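You operate a simulated robot arm through the tools that you are given. There is no shell and no other tool.

Carry out the task below with a simulated robot arm. There is one attempt and no reset: what you move stays moved.

TASK
Close the batch: wind the gasket back, shut the glue, move the lid to the finish board, brush up crumbs.
Fine: release the orange lid from the nest first; put the brush back. Set down upright: brush with the green grip. What is to be rubbed or washed off counts as gone when no trace of it is left.

The check looks at the end state, three seconds after you hand in, the way a careful person would. Anything else that was tipped, shoved, dropped, spilled or broken makes it a failure. A push-on lid holds only when it is set on centred and level and pressed home; a screw cap is set on level and turned clockwise until tight.

THE ROBOT
A 6-joint arm with a two-finger gripper, fixed in place. Base frame: the origin is on the floor under the middle of its stand, x ahead of it, y to its left, z up; the work surface is at about z = 740. Readings come in mm, rad, newtons and seconds.
It reaches about 1572 mm from its shoulder. Its first joint turns from -2.897 to 2.897 rad. Payload 2.45 kg.
The tool frame sits at the grasp point between the pads (the TCP): z along the fingers, y along the line on which they close. The tips reach 20 mm beyond it. The gripper opens to 140 mm; its body begins 168 mm behind the TCP.
Orientation is that of the tool frame in the base frame, as [roll, pitch, yaw] about the fixed x, y, z axes, in that order (R = Rz(yaw) Ry(pitch) Rx(roll)). With the fingers straight down and closing along the base's y, the tool's x points along the base's -x, its y along +y and its z along -z.

THE INTERFACE
- The arm moves only by the tool arm_command. Its argument "deltas" is one flat list of numbers, 6 for each row, row after row: the shift along the base's x, y, z in units of 25 mm (1.0 is 25 mm), then the turn, a rotation vector about the base's x, y, z in units of 6 degrees (1.0 is 6 degrees). In form: [dx, dy, dz, ax, ay, az, dx, dy, dz, ax, ay, az, ...]. A call has 1 to 20 rows; each row shifts and turns the commanded pose from where the row before left it. "fingers" is the closure in counts, from 0 (fully open) to 255 (shut), set as the call begins (left out, the last holds). A call with a number of a shift or a turn outside -1 to 1 is refused whole. Each row takes 0.2 s and may step no farther than 50 mm and 0.15 rad from the row before; otherwise, or with a gripper value out of range, the whole call is refused. Where a pose cannot be reached the arm comes as near as it can. A force on the tool above 60 N (or 10 N above the force at the start of the call, whichever is more), or a blocked arm, ends the call early, and 0.2 s more pass. The fingers move at their own pace (about 45 mm/s each) and stop on an object; they squeeze with about 29 N. The grip force told is the motor's: it shows also when the fingers shut on nothing. Time passes only in rows, and 0.2 s behind the last, so rows that do not move let the fingers close. It gives the time, the measured TCP pose, the force on the tool (base axes), the opening and the grip force at its end, in the units of the frame above (readings bear some noise), with the torque about the TCP (base axes, N m) and any sound that the robot's microphone picked up.
- Cameras (640 x 400 px; columns grow to the right, rows downward): "scene" is fixed at [48.9, 657.5, 1345.1]; the picture's right is [-0.43, -0.90, 0.00], its down [-0.30, 0.14, -0.94] and it looks along [0.85, -0.41, -0.33] (base axes); focal length 339 px, centre (320, 200). "wrist" rides on the gripper at [78, 11, -209] in the tool frame; the picture's right is [-0.14, 0.99, 0.00], its down [-0.92, -0.13, -0.37] and it looks along [-0.37, -0.05, 0.93] (tool axes); focal length 280 px, centre (320, 200). There is no depth. A picture from a camera that has moved, and an enlarged one, comes with that camera's place and axes in the base frame and with its lens. The place of the scene camera against the robot may be out by one fixed shift of up to 12 mm in any direction.
- snapshot(camera): a new picture of that camera. The clock stands still meanwhile.
- zoom(camera, box): a new picture of the part [left, top, right, bottom] of that camera's present view, enlarged. The clock stands still meanwhile.
- hand_in(): hands the job in; it is judged then, once.

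Places have to be worked out from the pictures, the camera data and where the tool is seen. Open the gripper and draw the arm clear of the work before you hand the job in, unless the task says otherwise.

The tools are called after "Emit:" by a JSON object that holds its "api" and its "payload". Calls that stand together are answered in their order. arm_command: Moves the arm, as the interface text tells. Its arguments: {"type":"object","properties":{"deltas":{"type":"array","items":{"type":"number"}},"fingers":{"type":"number"}},"required":["deltas"]} The other tools are called the same way: snapshot (camera) takes a picture; zoom (camera, box) takes an enlarged picture of a part of a camera's view; hand_in () hands the job in.

At the start:

```text
time: 0.0
tool_pos: [848.3, 238.3, 1129.2]
tool_rot: [3.14, 0.002, -3.139]
ft_force: [-0.1, 0.0, 0.5]
moment: [-0.01, 0.0, 0.0]
finger_gap: 140.3
finger_force: 0.1
```

scene: 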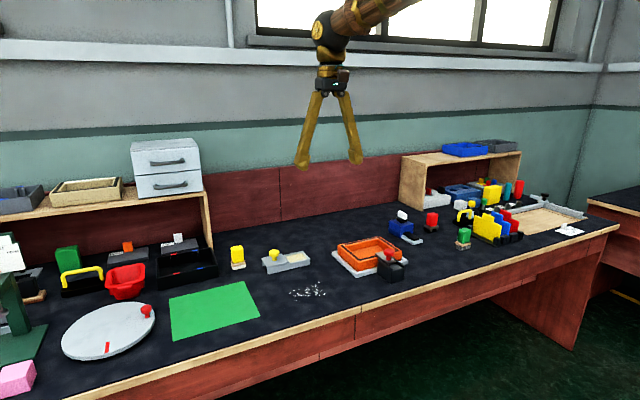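
wrist: 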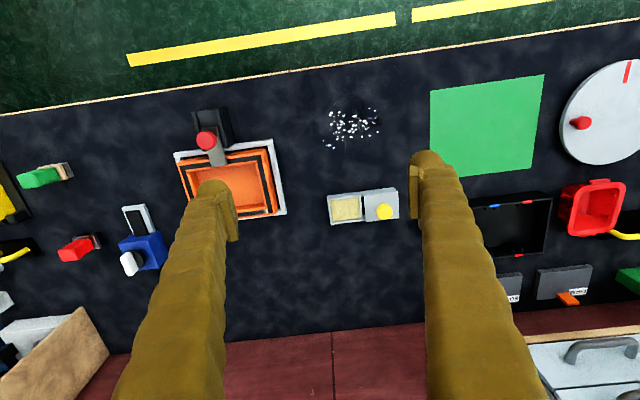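

I start by looking closely at the scene from both cameras before moving anything.

Emit:
{"api": "zoom", "payload": {"camera": "scene", "box": [0, 220, 280, 395]}}

Emit:
{"api": "zoom", "payload": {"camera": "scene", "box": [220, 200, 440, 338]}}

Emit:
{"api": "zoom", "payload": {"camera": "scene", "box": [380, 140, 620, 290]}}

Emit:
{"api": "zoom", "payload": {"camera": "wrist", "box": [0, 80, 320, 280]}}

Emit:
{"api": "zoom", "payload": {"camera": "wrist", "box": [320, 50, 640, 320]}}

```text
2.29 times, centred on (140, 308) of scene
camera zoom: at [48.9, 657.5, 1345.1], right [-0.43, -0.9, 0.0], down [-0.3, 0.14, -0.94], along [0.85, -0.41, -0.33], focal length 774 px, centre (731, -46)
```

zoom: 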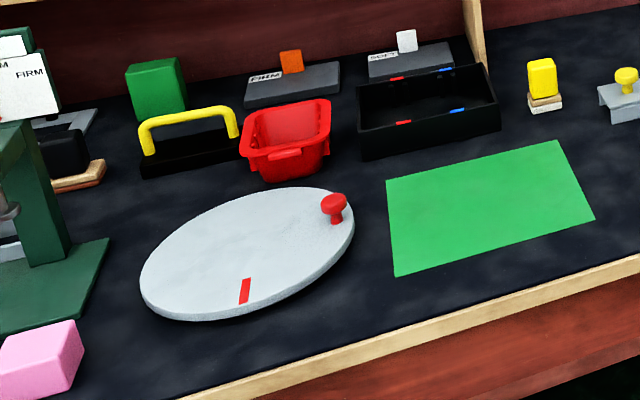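

```text
2.90 times, centred on (330, 269) of scene
camera zoom: at [48.9, 657.5, 1345.1], right [-0.43, -0.9, 0.0], down [-0.3, 0.14, -0.94], along [0.85, -0.41, -0.33], focal length 982 px, centre (291, 0)
```

zoom: 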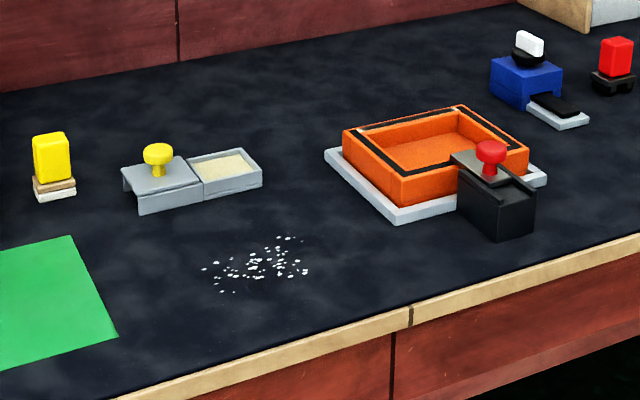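

```text
2.67 times, centred on (500, 215) of scene
camera zoom: at [48.9, 657.5, 1345.1], right [-0.43, -0.9, 0.0], down [-0.3, 0.14, -0.94], along [0.85, -0.41, -0.33], focal length 904 px, centre (-160, 160)
```

zoom: 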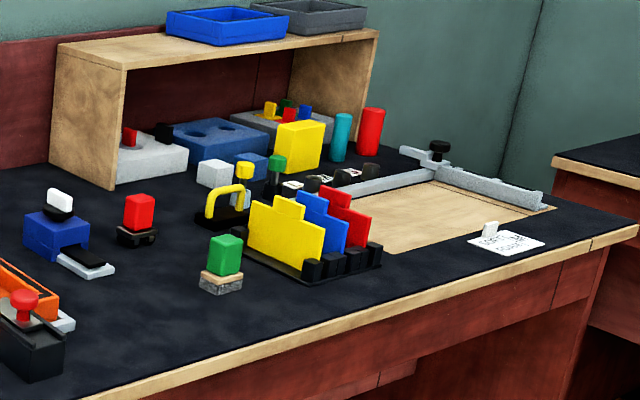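

```text
2.00 times, centred on (160, 180) of wrist
camera zoom: at [769.6, 249.0, 1339.7], right [0.14, 0.99, 0.0], down [0.92, -0.13, 0.37], along [0.37, -0.05, -0.93], focal length 561 px, centre (640, 240)
```

zoom: 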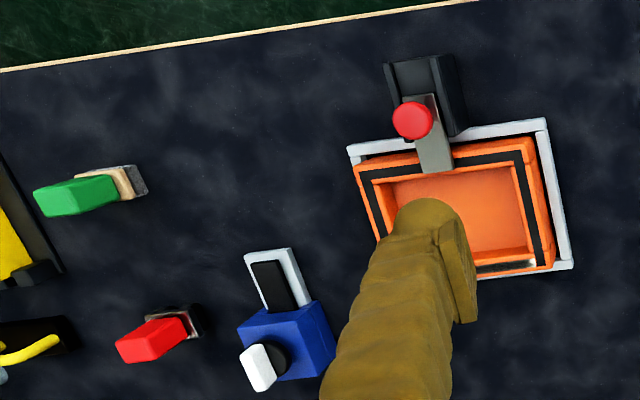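

```text
1.48 times, centred on (480, 185) of wrist
camera zoom: at [769.6, 249.0, 1339.7], right [0.14, 0.99, 0.0], down [0.92, -0.13, 0.37], along [0.37, -0.05, -0.93], focal length 415 px, centre (83, 222)
```

zoom: 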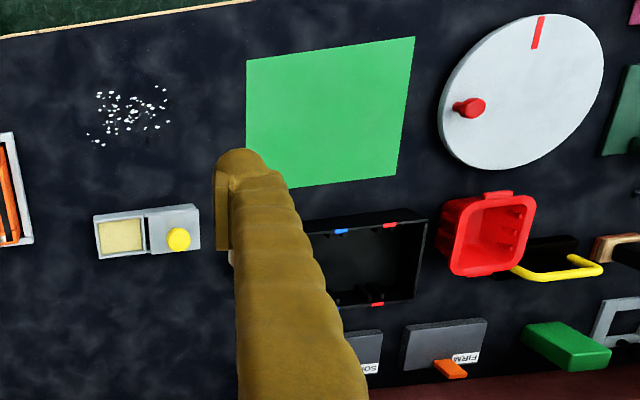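

The crumbs lie at about (850, 306). I move the camera to the right side to read the labels and see the tools there.

Emit:
{"api": "arm_command", "payload": {"deltas": [-0.5, -1, 0, 0, 0, 0, -0.5, -1, 0, 0, 0, 0, -0.5, -1, 0, 0, 0, 0, -0.5, -1, 0, 0, 0, 0, 0, -1, 0, 0, 0, 0, 0, -1, 0, 0, 0, 0, 0, -1, 0, 0, 0, 0, 0, -1, 0, 0, 0, 0, 0, -1, 0, 0, 0, 0, 0, -1, 0, 0, 0, 0, 0, -1, 0, 0, 0, 0, 0, -1, 0, 0, 0, 0, 0, -1, 0, 0, 0, 0]}}

Emit:
{"api": "snapshot", "payload": {"camera": "wrist"}}

```text
time: 2.8
tool_pos: [797.3, -88.1, 1131.2]
tool_rot: [3.14, 0.001, -3.139]
ft_force: [0.4, -0.7, 0.1]
moment: [0.0, 0.01, -0.04]
finger_gap: 139.8
finger_force: 0.0
```

```text
taken
camera wrist: at [718.8, -77.1, 1340.7], right [0.14, 0.99, 0.0], down [0.92, -0.13, 0.37], along [0.37, -0.05, -0.93], focal length 280 px, centre (320, 200)
```

wrist: 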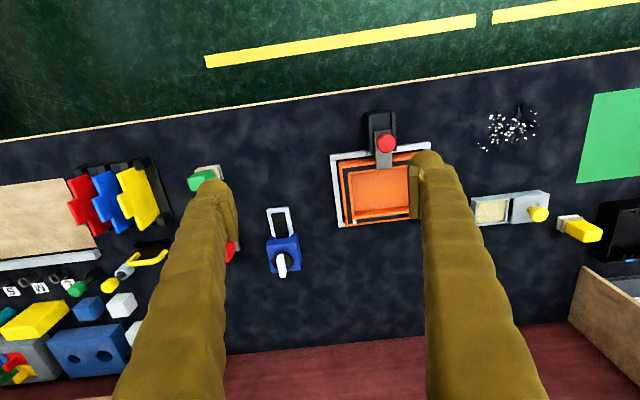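

Emit:
{"api": "zoom", "payload": {"camera": "wrist", "box": [0, 130, 240, 330]}}

Emit:
{"api": "zoom", "payload": {"camera": "wrist", "box": [230, 90, 440, 290]}}

Emit:
{"api": "zoom", "payload": {"camera": "wrist", "box": [440, 80, 640, 260]}}

```text
2.00 times, centred on (120, 230) of wrist
camera zoom: at [718.8, -77.1, 1340.7], right [0.14, 0.99, 0.0], down [0.92, -0.13, 0.37], along [0.37, -0.05, -0.93], focal length 561 px, centre (720, 140)
```

zoom: 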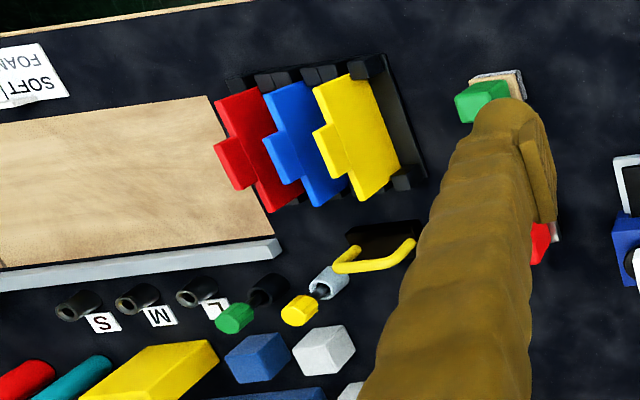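

```text
2.00 times, centred on (335, 190) of wrist
camera zoom: at [718.8, -77.1, 1340.7], right [0.14, 0.99, 0.0], down [0.92, -0.13, 0.37], along [0.37, -0.05, -0.93], focal length 561 px, centre (290, 220)
```

zoom: 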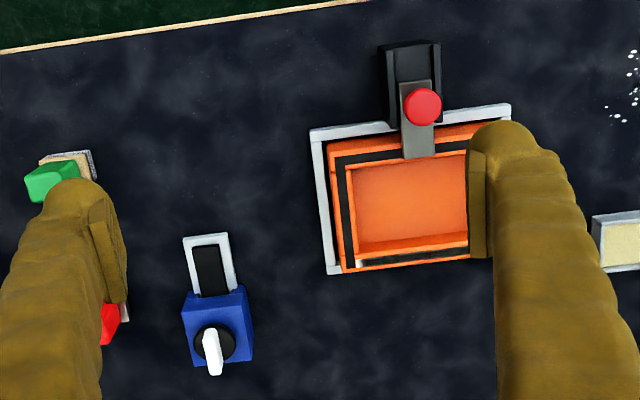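

```text
2.22 times, centred on (540, 170) of wrist
camera zoom: at [718.8, -77.1, 1340.7], right [0.14, 0.99, 0.0], down [0.92, -0.13, 0.37], along [0.37, -0.05, -0.93], focal length 623 px, centre (-169, 267)
```

zoom: 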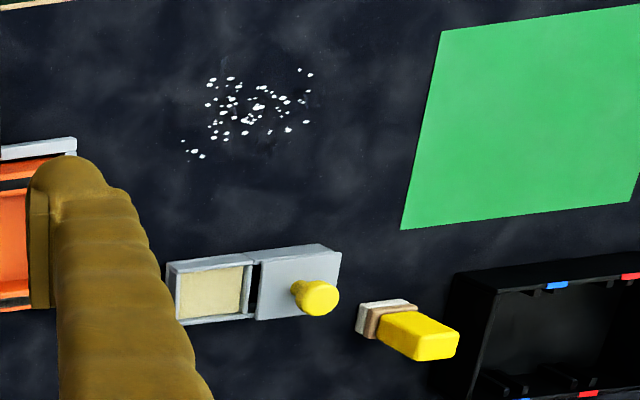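

The blue box with the white key and the black strip looks like the gasket winder. The glue pot has a sliding cover with a yellow knob, and the orange lid is clamped in the nest. Next I look at the left side for the finish board.

Emit:
{"api": "arm_command", "payload": {"deltas": [0, 1, 0, 0, 0, 0, 0, 1, 0, 0, 0, 0, 0, 1, 0, 0, 0, 0, 0, 1, 0, 0, 0, 0, 0, 1, 0, 0, 0, 0, 0, 1, 0, 0, 0, 0, 0, 1, 0, 0, 0, 0, 0, 1, 0, 0, 0, 0, 0, 1, 0, 0, 0, 0, 0, 1, 0, 0, 0, 0, 0, 1, 0, 0, 0, 0, 0, 1, 0, 0, 0, 0, 0, 1, 0, 0, 0, 0, 0, 1, 0, 0, 0, 0, 0, 1, 0, 0, 0, 0, 0, 1, 0, 0, 0, 0, 0, 1, 0, 0, 0, 0, 0, 1, 0, 0, 0, 0, 0, 1, 0, 0, 0, 0, 0, 1, 0, 0, 0, 0]}}

Emit:
{"api": "snapshot", "payload": {"camera": "wrist"}}

Emit:
{"api": "arm_command", "payload": {"deltas": [0, 1, 0, 0, 0, 0, 0, 1, 0, 0, 0, 0, 0, 1, 0, 0, 0, 0, 0, 1, 0, 0, 0, 0, 0, 1, 0, 0, 0, 0, 0, 1, 0, 0, 0, 0, 0, 1, 0, 0, 0, 0, 0, 1, 0, 0, 0, 0]}}

Emit:
{"api": "snapshot", "payload": {"camera": "wrist"}}

```text
time: 7.0
tool_pos: [798.4, 412.9, 1131.3]
tool_rot: [-3.142, 0.004, -3.14]
ft_force: [-0.1, 0.3, -0.7]
moment: [0.0, -0.02, 0.01]
finger_gap: 140.4
finger_force: 0.0
```

```text
taken
camera wrist: at [719.0, 423.9, 1340.0], right [0.14, 0.99, 0.0], down [0.92, -0.13, 0.37], along [0.37, -0.05, -0.93], focal length 280 px, centre (320, 200)
```

wrist: 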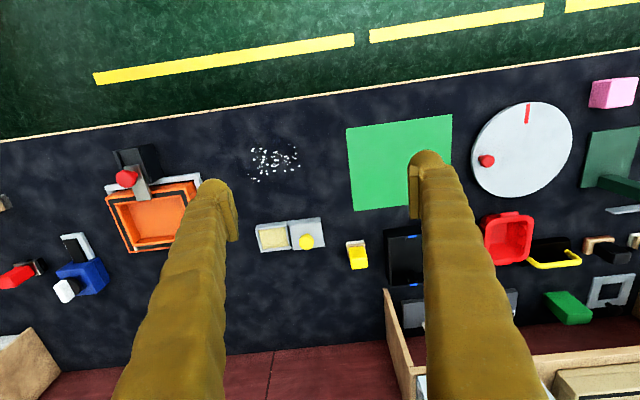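

```text
time: 8.8
tool_pos: [797.9, 610.6, 1129.3]
tool_rot: [-3.141, 0.001, -3.139]
ft_force: [-0.1, -0.1, -0.5]
moment: [0.02, 0.0, -0.02]
finger_gap: 140.0
finger_force: 0.1
```

```text
taken
camera wrist: at [718.6, 623.5, 1339.2], right [0.14, 0.99, 0.0], down [0.92, -0.13, 0.37], along [0.37, -0.05, -0.93], focal length 280 px, centre (320, 200)
```

wrist: 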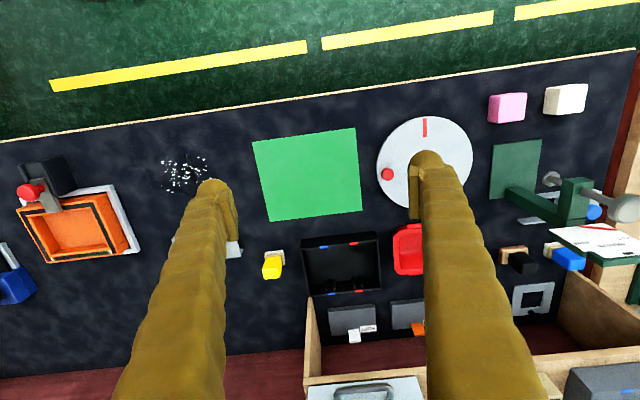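

Emit:
{"api": "zoom", "payload": {"camera": "wrist", "box": [460, 70, 640, 210]}}

Emit:
{"api": "zoom", "payload": {"camera": "wrist", "box": [460, 190, 640, 330]}}

Emit:
{"api": "zoom", "payload": {"camera": "wrist", "box": [230, 110, 430, 360]}}

Emit:
{"api": "zoom", "payload": {"camera": "scene", "box": [0, 200, 120, 400]}}

```text
2.86 times, centred on (550, 140) of wrist
camera zoom: at [718.6, 623.5, 1339.2], right [0.14, 0.99, 0.0], down [0.92, -0.13, 0.37], along [0.37, -0.05, -0.93], focal length 801 px, centre (-337, 371)
```

zoom: 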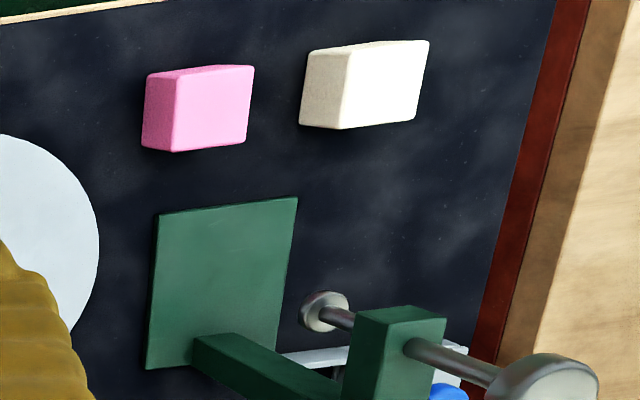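

```text
2.86 times, centred on (550, 260) of wrist
camera zoom: at [718.6, 623.5, 1339.2], right [0.14, 0.99, 0.0], down [0.92, -0.13, 0.37], along [0.37, -0.05, -0.93], focal length 801 px, centre (-337, 29)
```

zoom: 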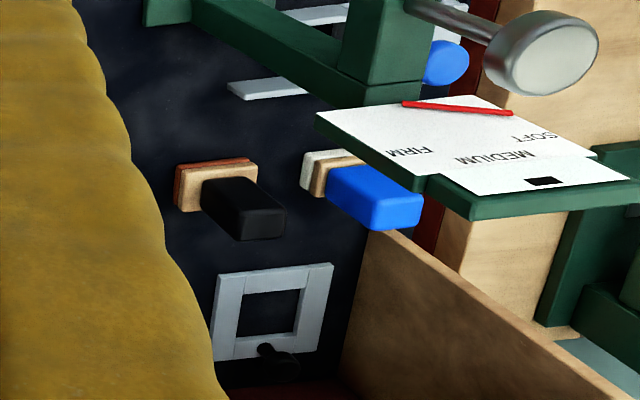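

```text
1.60 times, centred on (330, 235) of wrist
camera zoom: at [718.6, 623.5, 1339.2], right [0.14, 0.99, 0.0], down [0.92, -0.13, 0.37], along [0.37, -0.05, -0.93], focal length 449 px, centre (304, 144)
```

zoom: 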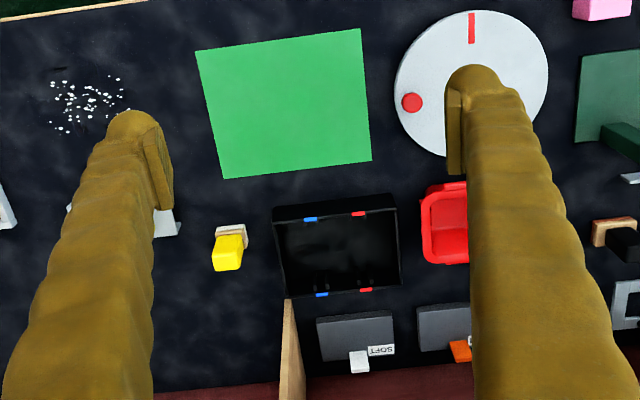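

```text
2.00 times, centred on (60, 300) of scene
camera zoom: at [48.9, 657.5, 1345.1], right [-0.43, -0.9, 0.0], down [-0.3, 0.14, -0.94], along [0.85, -0.41, -0.33], focal length 678 px, centre (840, 0)
```

zoom: 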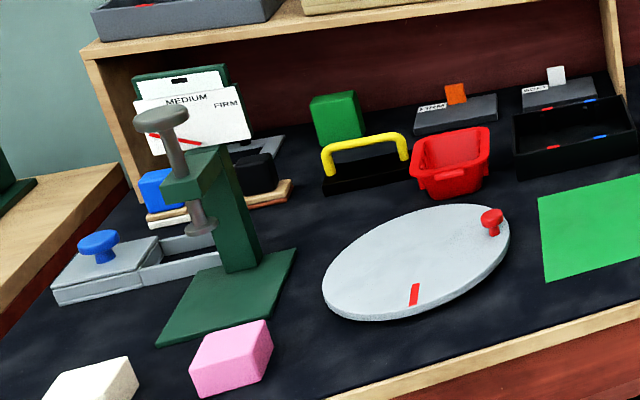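

The green flat board at around (800, 500) is a candidate for the finish board. There is a second sliding-cover box with a blue knob behind the green press, so I move farther left to see its content.

Emit:
{"api": "arm_command", "payload": {"deltas": [0, 1, 0, 0, 0, 0, 0, 1, 0, 0, 0, 0, 0, 1, 0, 0, 0, 0, 0, 1, 0, 0, 0, 0, 0, 1, 0, 0, 0, 0, 0, 1, 0, 0, 0, 0, 0, 1, 0, 0, 0, 0, 0, 1, 0, 0, 0, 0]}}

Emit:
{"api": "snapshot", "payload": {"camera": "wrist"}}

Emit:
{"api": "zoom", "payload": {"camera": "wrist", "box": [360, 60, 640, 260]}}

Emit:
{"api": "zoom", "payload": {"camera": "scene", "box": [0, 290, 60, 350]}}

```text
time: 10.6
tool_pos: [797.3, 813.5, 1129.6]
tool_rot: [3.14, 0.004, -3.14]
ft_force: [0.1, -0.8, 1.2]
moment: [0.04, -0.02, -0.01]
finger_gap: 140.0
finger_force: 0.0
```

```text
taken
camera wrist: at [718.1, 824.3, 1340.2], right [0.14, 0.99, 0.0], down [0.92, -0.13, 0.37], along [0.37, -0.05, -0.93], focal length 280 px, centre (320, 200)
```

wrist: 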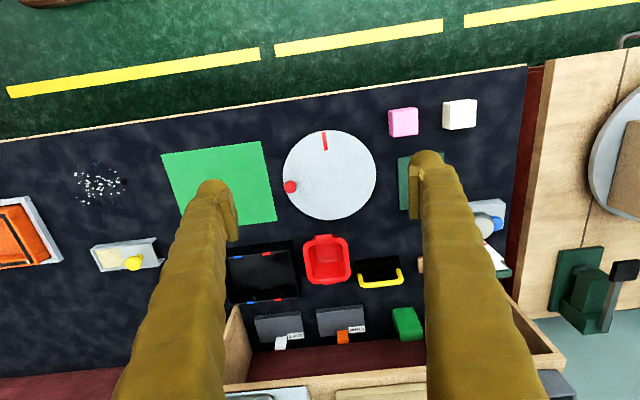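

```text
2.00 times, centred on (500, 160) of wrist
camera zoom: at [718.1, 824.3, 1340.2], right [0.14, 0.99, 0.0], down [0.92, -0.13, 0.37], along [0.37, -0.05, -0.93], focal length 561 px, centre (-40, 280)
```

zoom: 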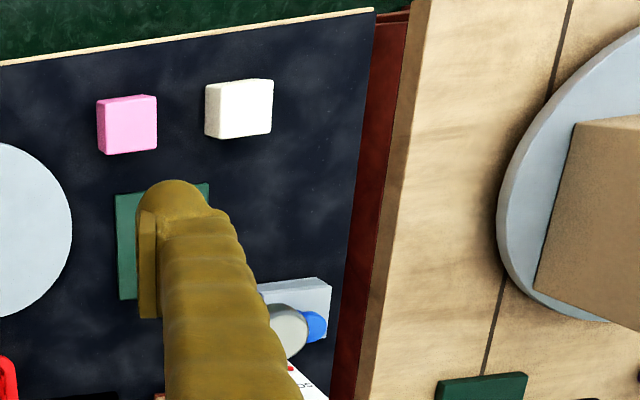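

```text
6.67 times, centred on (30, 320) of scene
camera zoom: at [48.9, 657.5, 1345.1], right [-0.43, -0.9, 0.0], down [-0.3, 0.14, -0.94], along [0.85, -0.41, -0.33], focal length 2259 px, centre (2253, -600)
```

zoom: 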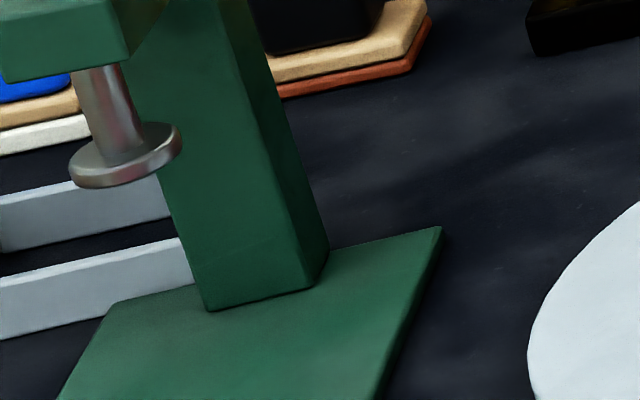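

I step back a little so the finger no longer hides the blue-knobbed box.

Emit:
{"api": "arm_command", "payload": {"deltas": [0, -1, 0, 0, 0, 0, 0, -1, 0, 0, 0, 0, 0, -1, 0, 0, 0, 0, 0, -1, 0, 0, 0, 0]}}

Emit:
{"api": "zoom", "payload": {"camera": "wrist", "box": [420, 60, 640, 260]}}

Emit:
{"api": "zoom", "payload": {"camera": "scene", "box": [245, 235, 325, 285]}}

```text
time: 11.6
tool_pos: [798.5, 715.0, 1130.4]
tool_rot: [3.141, 0.003, -3.139]
ft_force: [1.0, 0.3, -0.5]
moment: [-0.07, 0.01, 0.04]
finger_gap: 139.9
finger_force: 0.1
```

```text
2.00 times, centred on (530, 160) of wrist
camera zoom: at [718.9, 725.6, 1340.2], right [0.14, 0.99, 0.0], down [0.92, -0.13, 0.37], along [0.37, -0.05, -0.93], focal length 561 px, centre (-100, 280)
```

zoom: 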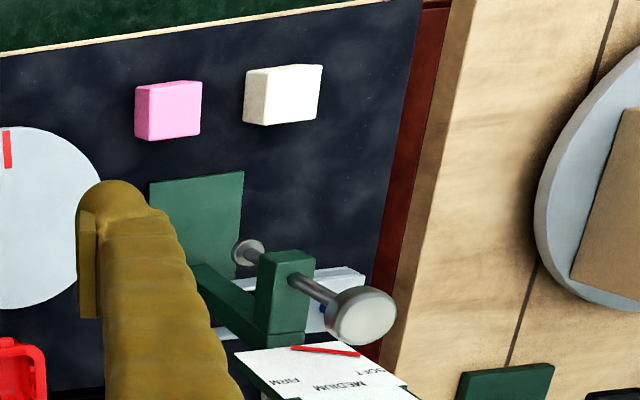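

```text
8.00 times, centred on (285, 260) of scene
camera zoom: at [48.9, 657.5, 1345.1], right [-0.43, -0.9, 0.0], down [-0.3, 0.14, -0.94], along [0.85, -0.41, -0.33], focal length 2710 px, centre (600, -280)
```

zoom: 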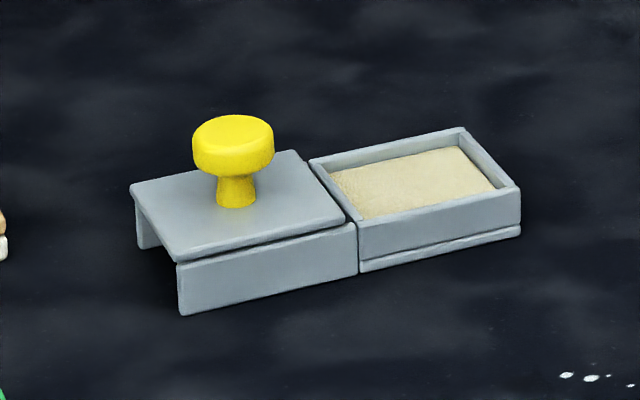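

The blue-knobbed box is far left, beyond easy reach, and seems closed. The yellow-knobbed dish holds the visible glue. I now move over the gasket winder at about (1054, -206) for a close look.

Emit:
{"api": "arm_command", "payload": {"deltas": [0, -1, 0, 0, 0, 0, 0, -1, 0, 0, 0, 0, 0, -1, 0, 0, 0, 0, 0, -1, 0, 0, 0, 0, 0, -1, 0, 0, 0, 0, 0, -1, 0, 0, 0, 0, 0, -1, 0, 0, 0, 0, 0, -1, 0, 0, 0, 0, 0, -1, 0, 0, 0, 0, 0, -1, 0, 0, 0, 0, 0, -1, 0, 0, 0, 0, 0, -1, 0, 0, 0, 0, 0, -1, 0, 0, 0, 0, 0, -1, 0, 0, 0, 0, 0, -1, 0, 0, 0, 0, 0, -1, 0, 0, 0, 0, 0, -1, 0, 0, 0, 0, 0, -1, 0, 0, 0, 0, 0, -1, 0, 0, 0, 0, 0, -1, 0, 0, 0, 0]}}

Emit:
{"api": "arm_command", "payload": {"deltas": [0.4, -1, -0.4, 0, 0, 0, 0.4, -1, -0.4, 0, 0, 0, 0.4, -1, -0.4, 0, 0, 0, 0.4, -1, -0.4, 0, 0, 0, 0.4, -1, -0.4, 0, 0, 0, 0.4, -1, -0.4, 0, 0, 0, 0.4, -1, -0.4, 0, 0, 0, 0.4, -1, -0.4, 0, 0, 0, 0.4, -1, -0.4, 0, 0, 0, 0.4, -1, -0.4, 0, 0, 0, 0.4, -1, -0.4, 0, 0, 0, 0.4, -1, -0.4, 0, 0, 0, 0.4, -1, -0.4, 0, 0, 0, 0, -1, 0, 0, 0, 0, 0, -1, 0, 0, 0, 0, 0, -1, 0, 0, 0, 0, 0, -1, 0, 0, 0, 0]}}

Emit:
{"api": "snapshot", "payload": {"camera": "wrist"}}

```text
time: 15.8
tool_pos: [799.7, 212.8, 1131.0]
tool_rot: [3.141, 0.0, -3.141]
ft_force: [0.8, 1.6, -1.1]
moment: [0.01, 0.01, -0.02]
finger_gap: 140.1
finger_force: 0.1
```

```text
time: 19.4
tool_pos: [927.8, -212.3, 1000.2]
tool_rot: [3.141, 0.002, -3.139]
ft_force: [-0.6, 0.1, 0.8]
moment: [0.01, -0.05, -0.02]
finger_gap: 139.7
finger_force: 0.0
```

```text
taken
camera wrist: at [849.6, -201.2, 1210.3], right [0.14, 0.99, 0.0], down [0.92, -0.13, 0.37], along [0.37, -0.05, -0.93], focal length 280 px, centre (320, 200)
```

wrist: 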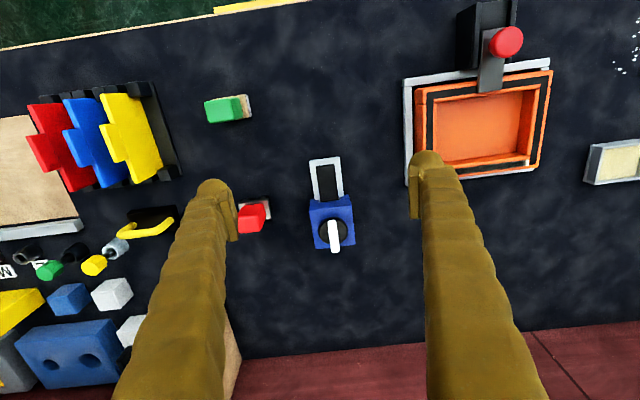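

Emit:
{"api": "zoom", "payload": {"camera": "wrist", "box": [280, 150, 380, 260]}}

Emit:
{"api": "zoom", "payload": {"camera": "wrist", "box": [400, 0, 560, 190]}}

Emit:
{"api": "zoom", "payload": {"camera": "wrist", "box": [195, 80, 275, 130]}}

Emit:
{"api": "zoom", "payload": {"camera": "scene", "box": [380, 200, 480, 260]}}

```text
3.64 times, centred on (330, 205) of wrist
camera zoom: at [849.6, -201.2, 1210.3], right [0.14, 0.99, 0.0], down [0.92, -0.13, 0.37], along [0.37, -0.05, -0.93], focal length 1020 px, centre (284, 182)
```

zoom: 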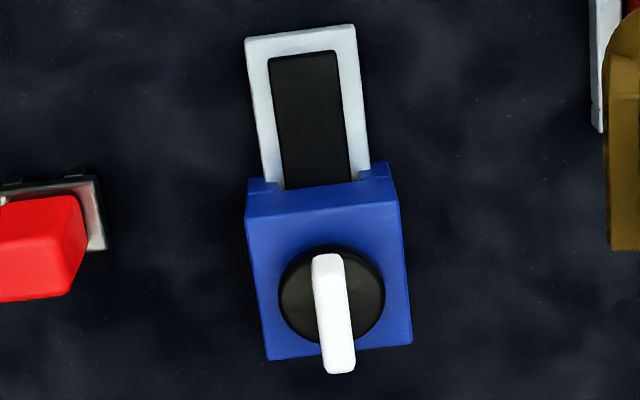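

```text
2.11 times, centred on (480, 95) of wrist
camera zoom: at [849.6, -201.2, 1210.3], right [0.14, 0.99, 0.0], down [0.92, -0.13, 0.37], along [0.37, -0.05, -0.93], focal length 590 px, centre (-17, 421)
```

zoom: 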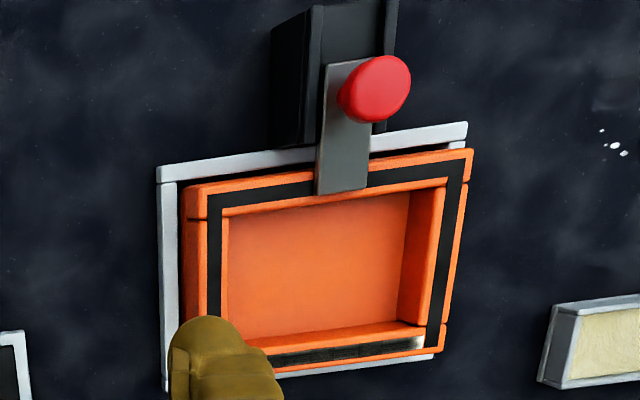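

```text
8.00 times, centred on (235, 105) of wrist
camera zoom: at [849.6, -201.2, 1210.3], right [0.14, 0.99, 0.0], down [0.92, -0.13, 0.37], along [0.37, -0.05, -0.93], focal length 2243 px, centre (1000, 960)
```

zoom: 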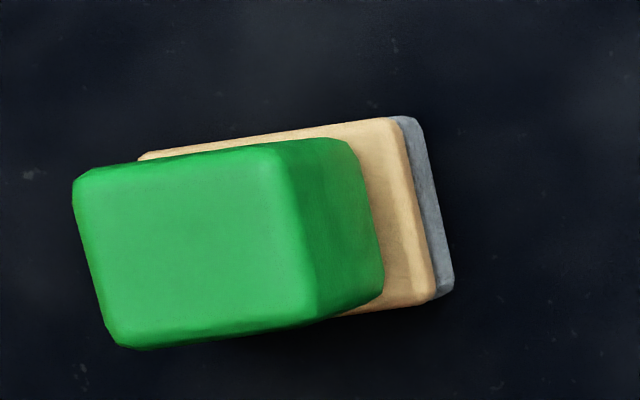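

```text
6.40 times, centred on (430, 230) of scene
camera zoom: at [48.9, 657.5, 1345.1], right [-0.43, -0.9, 0.0], down [-0.3, 0.14, -0.94], along [0.85, -0.41, -0.33], focal length 2168 px, centre (-384, 8)
```

zoom: 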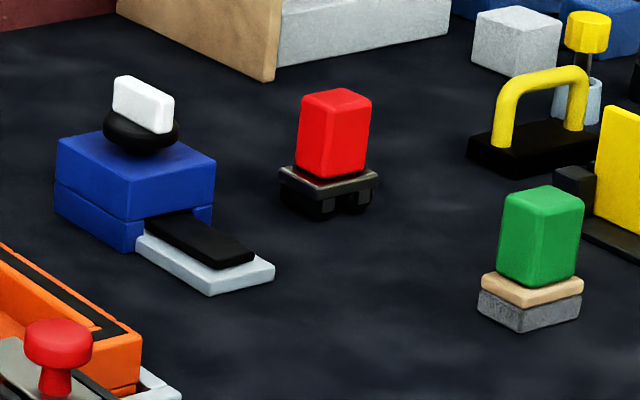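

The gasket strip (black) sticks out of the blue winder, and the white key sits at roughly (1069, -210), top near z 827. I narrow the fingers and go above it for a closer check.

Emit:
{"api": "arm_command", "payload": {"deltas": [0.7, 0, -0.5, 0, 0, 0, 0.7, 0, -0.5, 0, 0, 0, 0.7, 0, -0.5, 0, 0, 0, 0.7, 0.1, -0.5, 0, 0, 0, 0.7, 0, -0.5, 0, 0, 0, 0.7, 0, -0.5, 0, 0, 0, 0.7, 0, -0.5, 0, 0, 0, 0.7, 0, -0.5, 0, 0, 0], "fingers": 146}}

Emit:
{"api": "snapshot", "payload": {"camera": "wrist"}}

Emit:
{"api": "zoom", "payload": {"camera": "scene", "box": [360, 160, 460, 260]}}

```text
time: 21.2
tool_pos: [1068.1, -208.7, 901.0]
tool_rot: [3.141, 0.003, -3.141]
ft_force: [0.9, 0.1, -0.2]
moment: [0.01, 0.02, -0.01]
finger_gap: 59.7
finger_force: 0.0
```

```text
taken
camera wrist: at [988.8, -197.5, 1110.6], right [0.14, 0.99, 0.0], down [0.92, -0.13, 0.37], along [0.37, -0.05, -0.93], focal length 280 px, centre (320, 200)
```

wrist: 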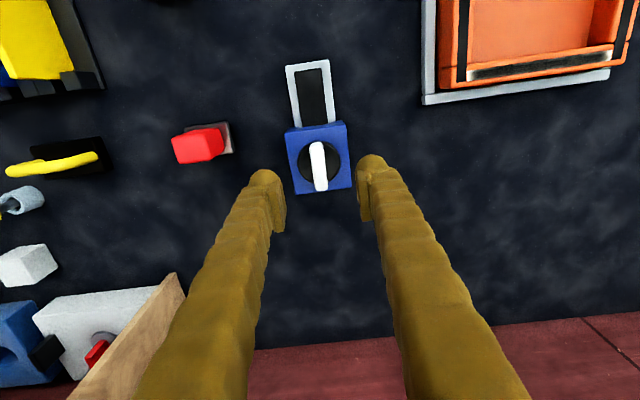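

```text
4.00 times, centred on (410, 210) of scene
camera zoom: at [48.9, 657.5, 1345.1], right [-0.43, -0.9, 0.0], down [-0.3, 0.14, -0.94], along [0.85, -0.41, -0.33], focal length 1355 px, centre (-40, 160)
```

zoom: 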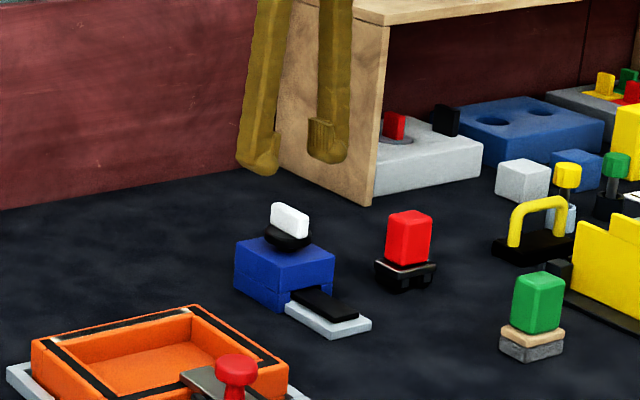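

Emit:
{"api": "zoom", "payload": {"camera": "wrist", "box": [260, 50, 400, 230]}}

```text
2.22 times, centred on (330, 140) of wrist
camera zoom: at [988.8, -197.5, 1110.6], right [0.14, 0.99, 0.0], down [0.92, -0.13, 0.37], along [0.37, -0.05, -0.93], focal length 623 px, centre (298, 333)
```

zoom: 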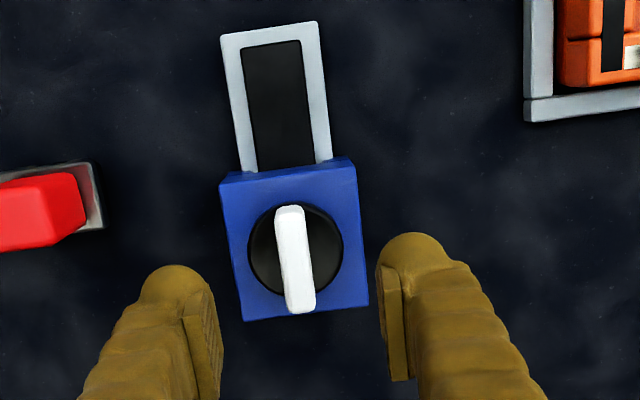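

The key is aligned with x, so fingers closing along y suit it. I descend around it in steps, watching the scene view.

Emit:
{"api": "arm_command", "payload": {"deltas": [-0.12, 0, -0.6, 0, 0, 0, 0, 0, -0.7, 0, 0, 0, 0, 0, -0.7, 0, 0, 0, 0, 0, -0.6, 0, 0, 0]}}

Emit:
{"api": "zoom", "payload": {"camera": "scene", "box": [370, 190, 450, 250]}}

Emit:
{"api": "zoom", "payload": {"camera": "wrist", "box": [220, 100, 420, 260]}}

```text
time: 22.2
tool_pos: [1063.3, -209.0, 834.6]
tool_rot: [3.141, 0.001, -3.14]
ft_force: [1.3, 0.6, 0.5]
moment: [0.0, 0.02, 0.01]
finger_gap: 60.0
finger_force: 0.1
```

```text
6.67 times, centred on (410, 220) of scene
camera zoom: at [48.9, 657.5, 1345.1], right [-0.43, -0.9, 0.0], down [-0.3, 0.14, -0.94], along [0.85, -0.41, -0.33], focal length 2259 px, centre (-280, 67)
```

zoom: 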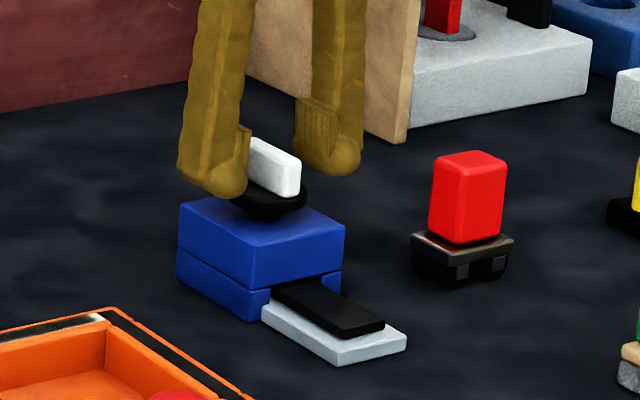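

```text
2.50 times, centred on (320, 180) of wrist
camera zoom: at [985.3, -198.4, 1044.7], right [0.14, 0.99, 0.0], down [0.92, -0.13, 0.37], along [0.37, -0.05, -0.93], focal length 701 px, centre (320, 250)
```

zoom: 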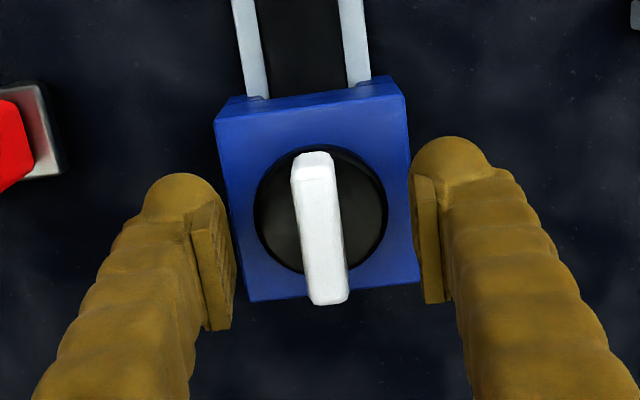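

The key stands centred between the pads. I lower by 5 mm and close on it.

Emit:
{"api": "arm_command", "payload": {"deltas": [0.06, 0, -0.2, 0, 0, 0]}}

Emit:
{"api": "arm_command", "payload": {"deltas": [0, 0, 0, 0, 0, 0, 0, 0, 0, 0, 0, 0, 0, 0, 0, 0, 0, 0, 0, 0, 0, 0, 0, 0, 0, 0, 0, 0, 0, 0], "fingers": 255}}

Emit:
{"api": "zoom", "payload": {"camera": "wrist", "box": [220, 60, 420, 260]}}

```text
time: 22.6
tool_pos: [1067.8, -209.4, 830.6]
tool_rot: [-3.141, 0.002, -3.14]
ft_force: [0.7, 0.1, -0.6]
moment: [0.03, -0.02, 0.02]
finger_gap: 59.9
finger_force: 0.1
```

```text
time: 23.8
tool_pos: [1068.0, -209.8, 831.1]
tool_rot: [3.14, 0.004, -3.138]
ft_force: [4.1, 5.9, 47.3]
moment: [0.08, 0.13, 0.01]
finger_gap: 13.0
finger_force: 39.5
```

```text
2.00 times, centred on (320, 160) of wrist
camera zoom: at [987.6, -198.1, 1042.0], right [0.14, 0.99, 0.0], down [0.92, -0.13, 0.37], along [0.37, -0.05, -0.93], focal length 561 px, centre (320, 280)
```

zoom: 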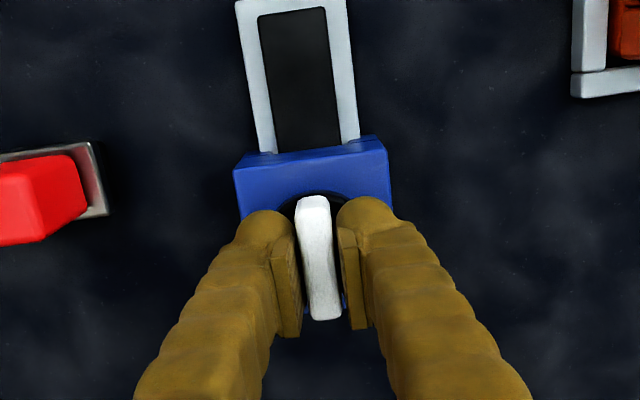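

The fingers touch the hub (47 N upward), so I open slightly, raise a few mm and regrip.

Emit:
{"api": "arm_command", "payload": {"deltas": [0, 0, 0.1, 0, 0, 0, 0, 0, 0.1, 0, 0, 0, 0, 0, 0, 0, 0, 0], "fingers": 200}}

Emit:
{"api": "arm_command", "payload": {"deltas": [0, 0, 0, 0, 0, 0, 0, 0, 0, 0, 0, 0, 0, 0, 0, 0, 0, 0, 0, 0, 0, 0, 0, 0], "fingers": 255}}

```text
time: 24.6
tool_pos: [1068.0, -210.4, 832.1]
tool_rot: [3.141, -0.001, -3.14]
ft_force: [-1.3, 5.8, 13.4]
moment: [-0.17, 0.04, 0.0]
finger_gap: 25.8
finger_force: 0.1
```

```text
time: 25.6
tool_pos: [1068.4, -209.4, 832.2]
tool_rot: [3.14, -0.001, -3.14]
ft_force: [-10.3, 6.1, -13.6]
moment: [0.07, 0.06, 0.0]
finger_gap: 13.1
finger_force: 40.0
```

The key is held at 13 mm. I try turning it clockwise by 30° and watch which way the strip moves.

Emit:
{"api": "arm_command", "payload": {"deltas": [0, 0, 0, 0, 0, -1, 0, 0, 0, 0, 0, -1, 0, 0, 0, 0, 0, -1, 0, 0, 0, 0, 0, -1, 0, 0, 0, 0, 0, -1]}}

Emit:
{"api": "zoom", "payload": {"camera": "wrist", "box": [220, 60, 420, 260]}}

Emit:
{"api": "zoom", "payload": {"camera": "scene", "box": [370, 190, 450, 250]}}

```text
time: 26.8
tool_pos: [1069.3, -208.8, 834.5]
tool_rot: [3.141, 0.004, 2.617]
ft_force: [8.7, -1.5, -16.5]
moment: [0.34, -0.06, 2.91]
finger_gap: 28.6
finger_force: 45.3
```

```text
2.00 times, centred on (320, 160) of wrist
camera zoom: at [1004.8, -160.3, 1045.0], right [0.61, 0.79, 0.0], down [0.73, -0.57, 0.37], along [0.29, -0.23, -0.93], focal length 561 px, centre (320, 280)
```

zoom: 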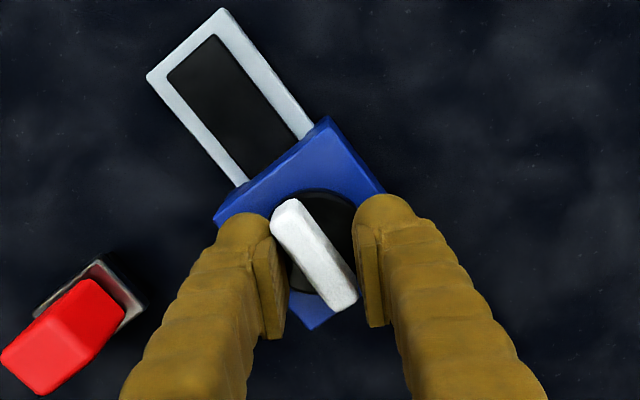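

```text
6.67 times, centred on (410, 220) of scene
camera zoom: at [48.9, 657.5, 1345.1], right [-0.43, -0.9, 0.0], down [-0.3, 0.14, -0.94], along [0.85, -0.41, -0.33], focal length 2259 px, centre (-280, 67)
```

zoom: 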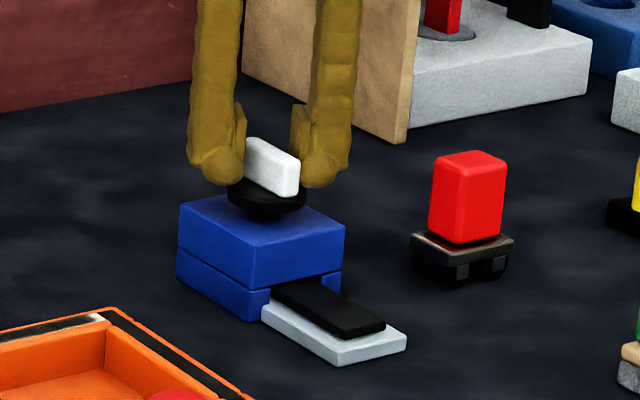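

The key did not turn clockwise (it stands at its stop and the fingers were levered open). I rotate back to realign, then turn counter-clockwise.

Emit:
{"api": "arm_command", "payload": {"deltas": [0, 0, 0, 0, 0, 1, 0, 0, 0, 0, 0, 1, 0, 0, 0, 0, 0, 1, 0, 0, 0, 0, 0, 1, 0, 0, 0, 0, 0, 1, 0, 0, 0, 0, 0, 0]}}

Emit:
{"api": "zoom", "payload": {"camera": "wrist", "box": [220, 60, 420, 260]}}

```text
time: 28.2
tool_pos: [1068.5, -209.7, 835.1]
tool_rot: [-3.141, 0.002, -3.138]
ft_force: [1.3, -0.1, 3.7]
moment: [0.02, 0.04, 0.05]
finger_gap: 13.0
finger_force: 39.8
```

```text
2.00 times, centred on (320, 160) of wrist
camera zoom: at [988.5, -198.2, 1045.1], right [0.13, 0.99, 0.0], down [0.92, -0.13, 0.37], along [0.37, -0.05, -0.93], focal length 561 px, centre (320, 280)
```

zoom: 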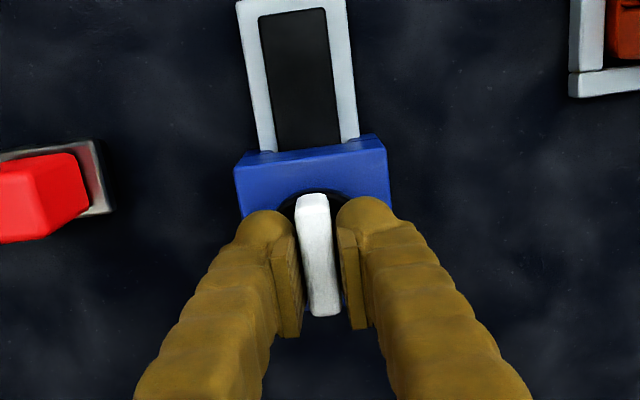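

The key is realigned and held again. Now I turn counter-clockwise 30°.

Emit:
{"api": "arm_command", "payload": {"deltas": [0, 0, 0, 0, 0, 1, 0, 0, 0, 0, 0, 1, 0, 0, 0, 0, 0, 1, 0, 0, 0, 0, 0, 1, 0, 0, 0, 0, 0, 1]}}

Emit:
{"api": "zoom", "payload": {"camera": "wrist", "box": [220, 60, 420, 260]}}

Emit:
{"api": "zoom", "payload": {"camera": "scene", "box": [370, 190, 450, 250]}}

```text
time: 29.4
tool_pos: [1067.1, -208.5, 834.9]
tool_rot: [-3.141, 0.002, -2.614]
ft_force: [3.5, 27.1, 3.6]
moment: [0.38, -0.24, -0.1]
finger_gap: 12.9
finger_force: 39.9
```

```text
2.00 times, centred on (320, 160) of wrist
camera zoom: at [993.7, -237.9, 1045.1], right [-0.38, 0.93, 0.0], down [0.86, 0.35, 0.37], along [0.34, 0.14, -0.93], focal length 561 px, centre (320, 280)
```

zoom: 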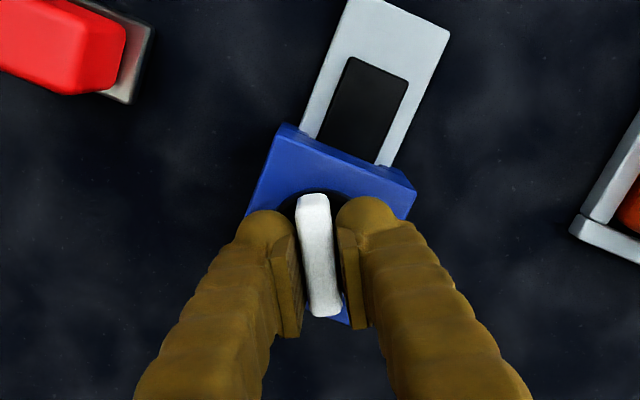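

```text
6.67 times, centred on (410, 220) of scene
camera zoom: at [48.9, 657.5, 1345.1], right [-0.43, -0.9, 0.0], down [-0.3, 0.14, -0.94], along [0.85, -0.41, -0.33], focal length 2259 px, centre (-280, 67)
```

zoom: 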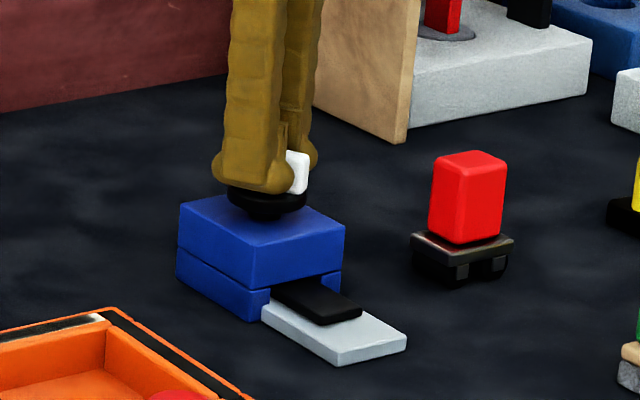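

Counter-clockwise pulls the strip in. I continue turning, easing the sideways force slightly.

Emit:
{"api": "arm_command", "payload": {"deltas": [0, 0.04, 0, 0, 0, 1, 0, 0.04, 0, 0, 0, 1, 0, 0, 0, 0, 0, 1, 0, 0, 0, 0, 0, 1, 0, 0, 0, 0, 0, 1]}}

Emit:
{"api": "zoom", "payload": {"camera": "scene", "box": [370, 190, 450, 250]}}

```text
time: 30.6
tool_pos: [1067.4, -206.1, 835.3]
tool_rot: [3.139, 0.003, -2.091]
ft_force: [-26.1, 24.0, 14.2]
moment: [0.13, 0.34, -0.15]
finger_gap: 13.2
finger_force: 39.4
```

```text
6.67 times, centred on (410, 220) of scene
camera zoom: at [48.9, 657.5, 1345.1], right [-0.43, -0.9, 0.0], down [-0.3, 0.14, -0.94], along [0.85, -0.41, -0.33], focal length 2259 px, centre (-280, 67)
```

zoom: 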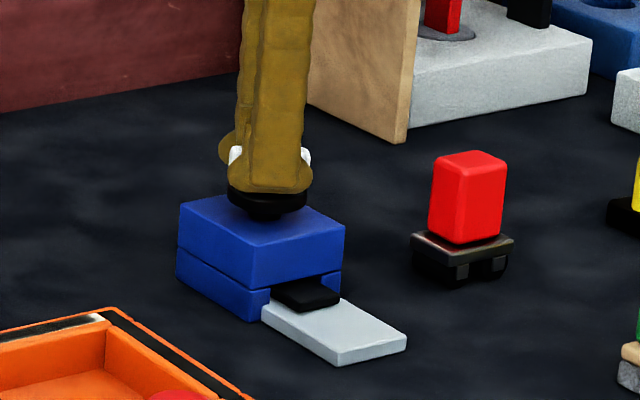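

The strip is nearly in. I go on turning with small corrections against the sideways force.

Emit:
{"api": "arm_command", "payload": {"deltas": [-0.05, 0.03, 0, 0, 0, 1, -0.05, 0.03, 0, 0, 0, 1, 0, 0, 0, 0, 0, 1, 0, 0, 0, 0, 0, 1, 0, 0, 0, 0, 0, 1]}}

Emit:
{"api": "zoom", "payload": {"camera": "scene", "box": [370, 190, 450, 250]}}

Emit:
{"api": "zoom", "payload": {"camera": "wrist", "box": [220, 60, 420, 260]}}

```text
time: 31.8
tool_pos: [1064.4, -206.8, 834.2]
tool_rot: [-3.141, 0.001, -1.569]
ft_force: [-3.8, -7.5, 12.1]
moment: [-0.32, 0.06, -0.09]
finger_gap: 13.0
finger_force: 39.5
```

```text
6.67 times, centred on (410, 220) of scene
camera zoom: at [48.9, 657.5, 1345.1], right [-0.43, -0.9, 0.0], down [-0.3, 0.14, -0.94], along [0.85, -0.41, -0.33], focal length 2259 px, centre (-280, 67)
```

zoom: 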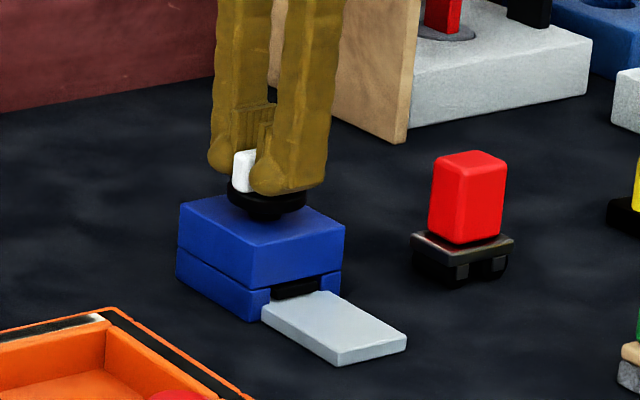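

```text
2.00 times, centred on (320, 160) of wrist
camera zoom: at [1053.7, -284.5, 1045.0], right [-0.99, 0.13, 0.0], down [0.12, 0.92, 0.37], along [0.05, 0.37, -0.93], focal length 561 px, centre (320, 280)
```

zoom: 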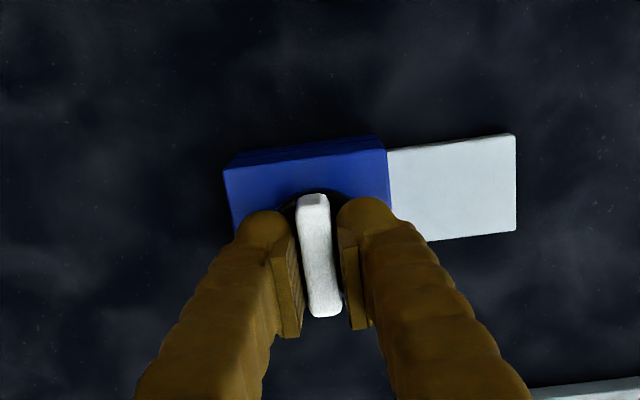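

The strip end is at the mouth. I turn a little more to reach the end stop.

Emit:
{"api": "arm_command", "payload": {"deltas": [0, 0, 0, 0, 0, 1, 0, 0, 0, 0, 0, 1]}}

Emit:
{"api": "zoom", "payload": {"camera": "scene", "box": [370, 190, 450, 250]}}

```text
time: 32.4
tool_pos: [1065.9, -206.0, 834.2]
tool_rot: [3.141, 0.002, -1.359]
ft_force: [-4.5, -1.6, 20.5]
moment: [0.06, 0.06, -1.59]
finger_gap: 17.5
finger_force: 42.9
```

```text
6.67 times, centred on (410, 220) of scene
camera zoom: at [48.9, 657.5, 1345.1], right [-0.43, -0.9, 0.0], down [-0.3, 0.14, -0.94], along [0.85, -0.41, -0.33], focal length 2259 px, centre (-280, 67)
```

zoom: 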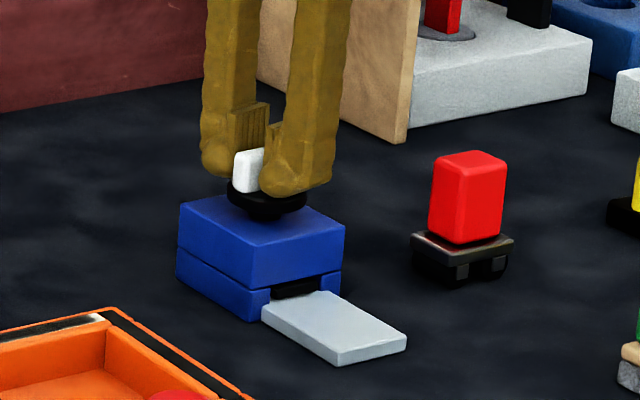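

The end stop is reached (moment -1.6 Nm), and the strip is fully in. I open the fingers and lift off.

Emit:
{"api": "arm_command", "payload": {"deltas": [0, 0, 0, 0, 0, 0, 0, 0, 0, 0, 0, 0, 0, 0, 0, 0, 0, 0, 0, 0, 0.5, 0, 0, 0, 0, 0, 1, 0, 0, 0, 0, 0, 1, 0, 0, 0, 0, 0, 1, 0, 0, 0], "fingers": 170}}

Emit:
{"api": "arm_command", "payload": {"deltas": [0, 0, 1, 0, 0, -1, 0, 0, 1, 0, 0, -1, 0, 0, 1, 0, 0, -1, 0, 0, 0, 0, 0, -1, 0, 0, 0, 0, 0, -1, 0, 0, 0, 0, 0, -1, 0, 0, 0, 0, 0, -1, 0, 0, 0, 0, 0, -1, 0, 0, 0, 0, 0, -1, 0, 0, 0, 0, 0, -1, 0, 0, 0, 0, 0, -1, 0, 0, 0, 0, 0, -1, 0, 0, 0, 0, 0, -1, 0, 0, 0, 0, 0, -1, 0, 0, 0, 0, 0, -1, 0, 0, 0, 0, 0, -1, 0, 0, 0, 0, 0, -1]}}

Emit:
{"api": "zoom", "payload": {"camera": "scene", "box": [370, 190, 450, 250]}}

Emit:
{"api": "snapshot", "payload": {"camera": "wrist"}}

```text
time: 34.0
tool_pos: [1063.7, -205.3, 922.0]
tool_rot: [3.14, 0.003, -1.359]
ft_force: [0.1, 0.9, -0.7]
moment: [-0.02, 0.01, -0.01]
finger_gap: 46.8
finger_force: 0.0
```

```text
time: 37.6
tool_pos: [1064.6, -207.1, 995.9]
tool_rot: [3.141, 0.002, -3.14]
ft_force: [0.7, 0.0, 0.2]
moment: [0.02, 0.0, -0.02]
finger_gap: 46.9
finger_force: 0.0
```

```text
6.67 times, centred on (410, 220) of scene
camera zoom: at [48.9, 657.5, 1345.1], right [-0.43, -0.9, 0.0], down [-0.3, 0.14, -0.94], along [0.85, -0.41, -0.33], focal length 2259 px, centre (-280, 67)
```

zoom: 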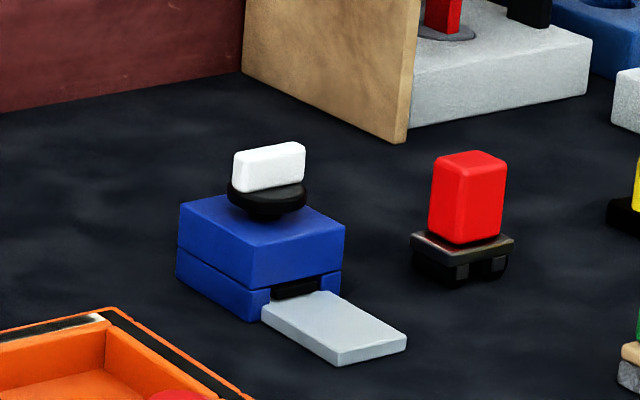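

```text
taken
camera wrist: at [985.8, -194.9, 1207.2], right [0.14, 0.99, 0.0], down [0.92, -0.13, 0.37], along [0.37, -0.05, -0.93], focal length 280 px, centre (320, 200)
```

wrist: 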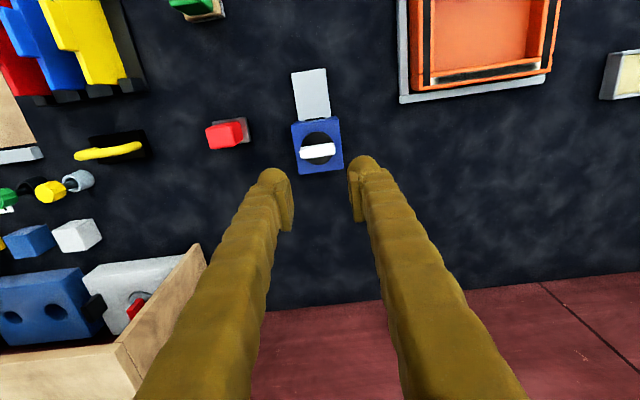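

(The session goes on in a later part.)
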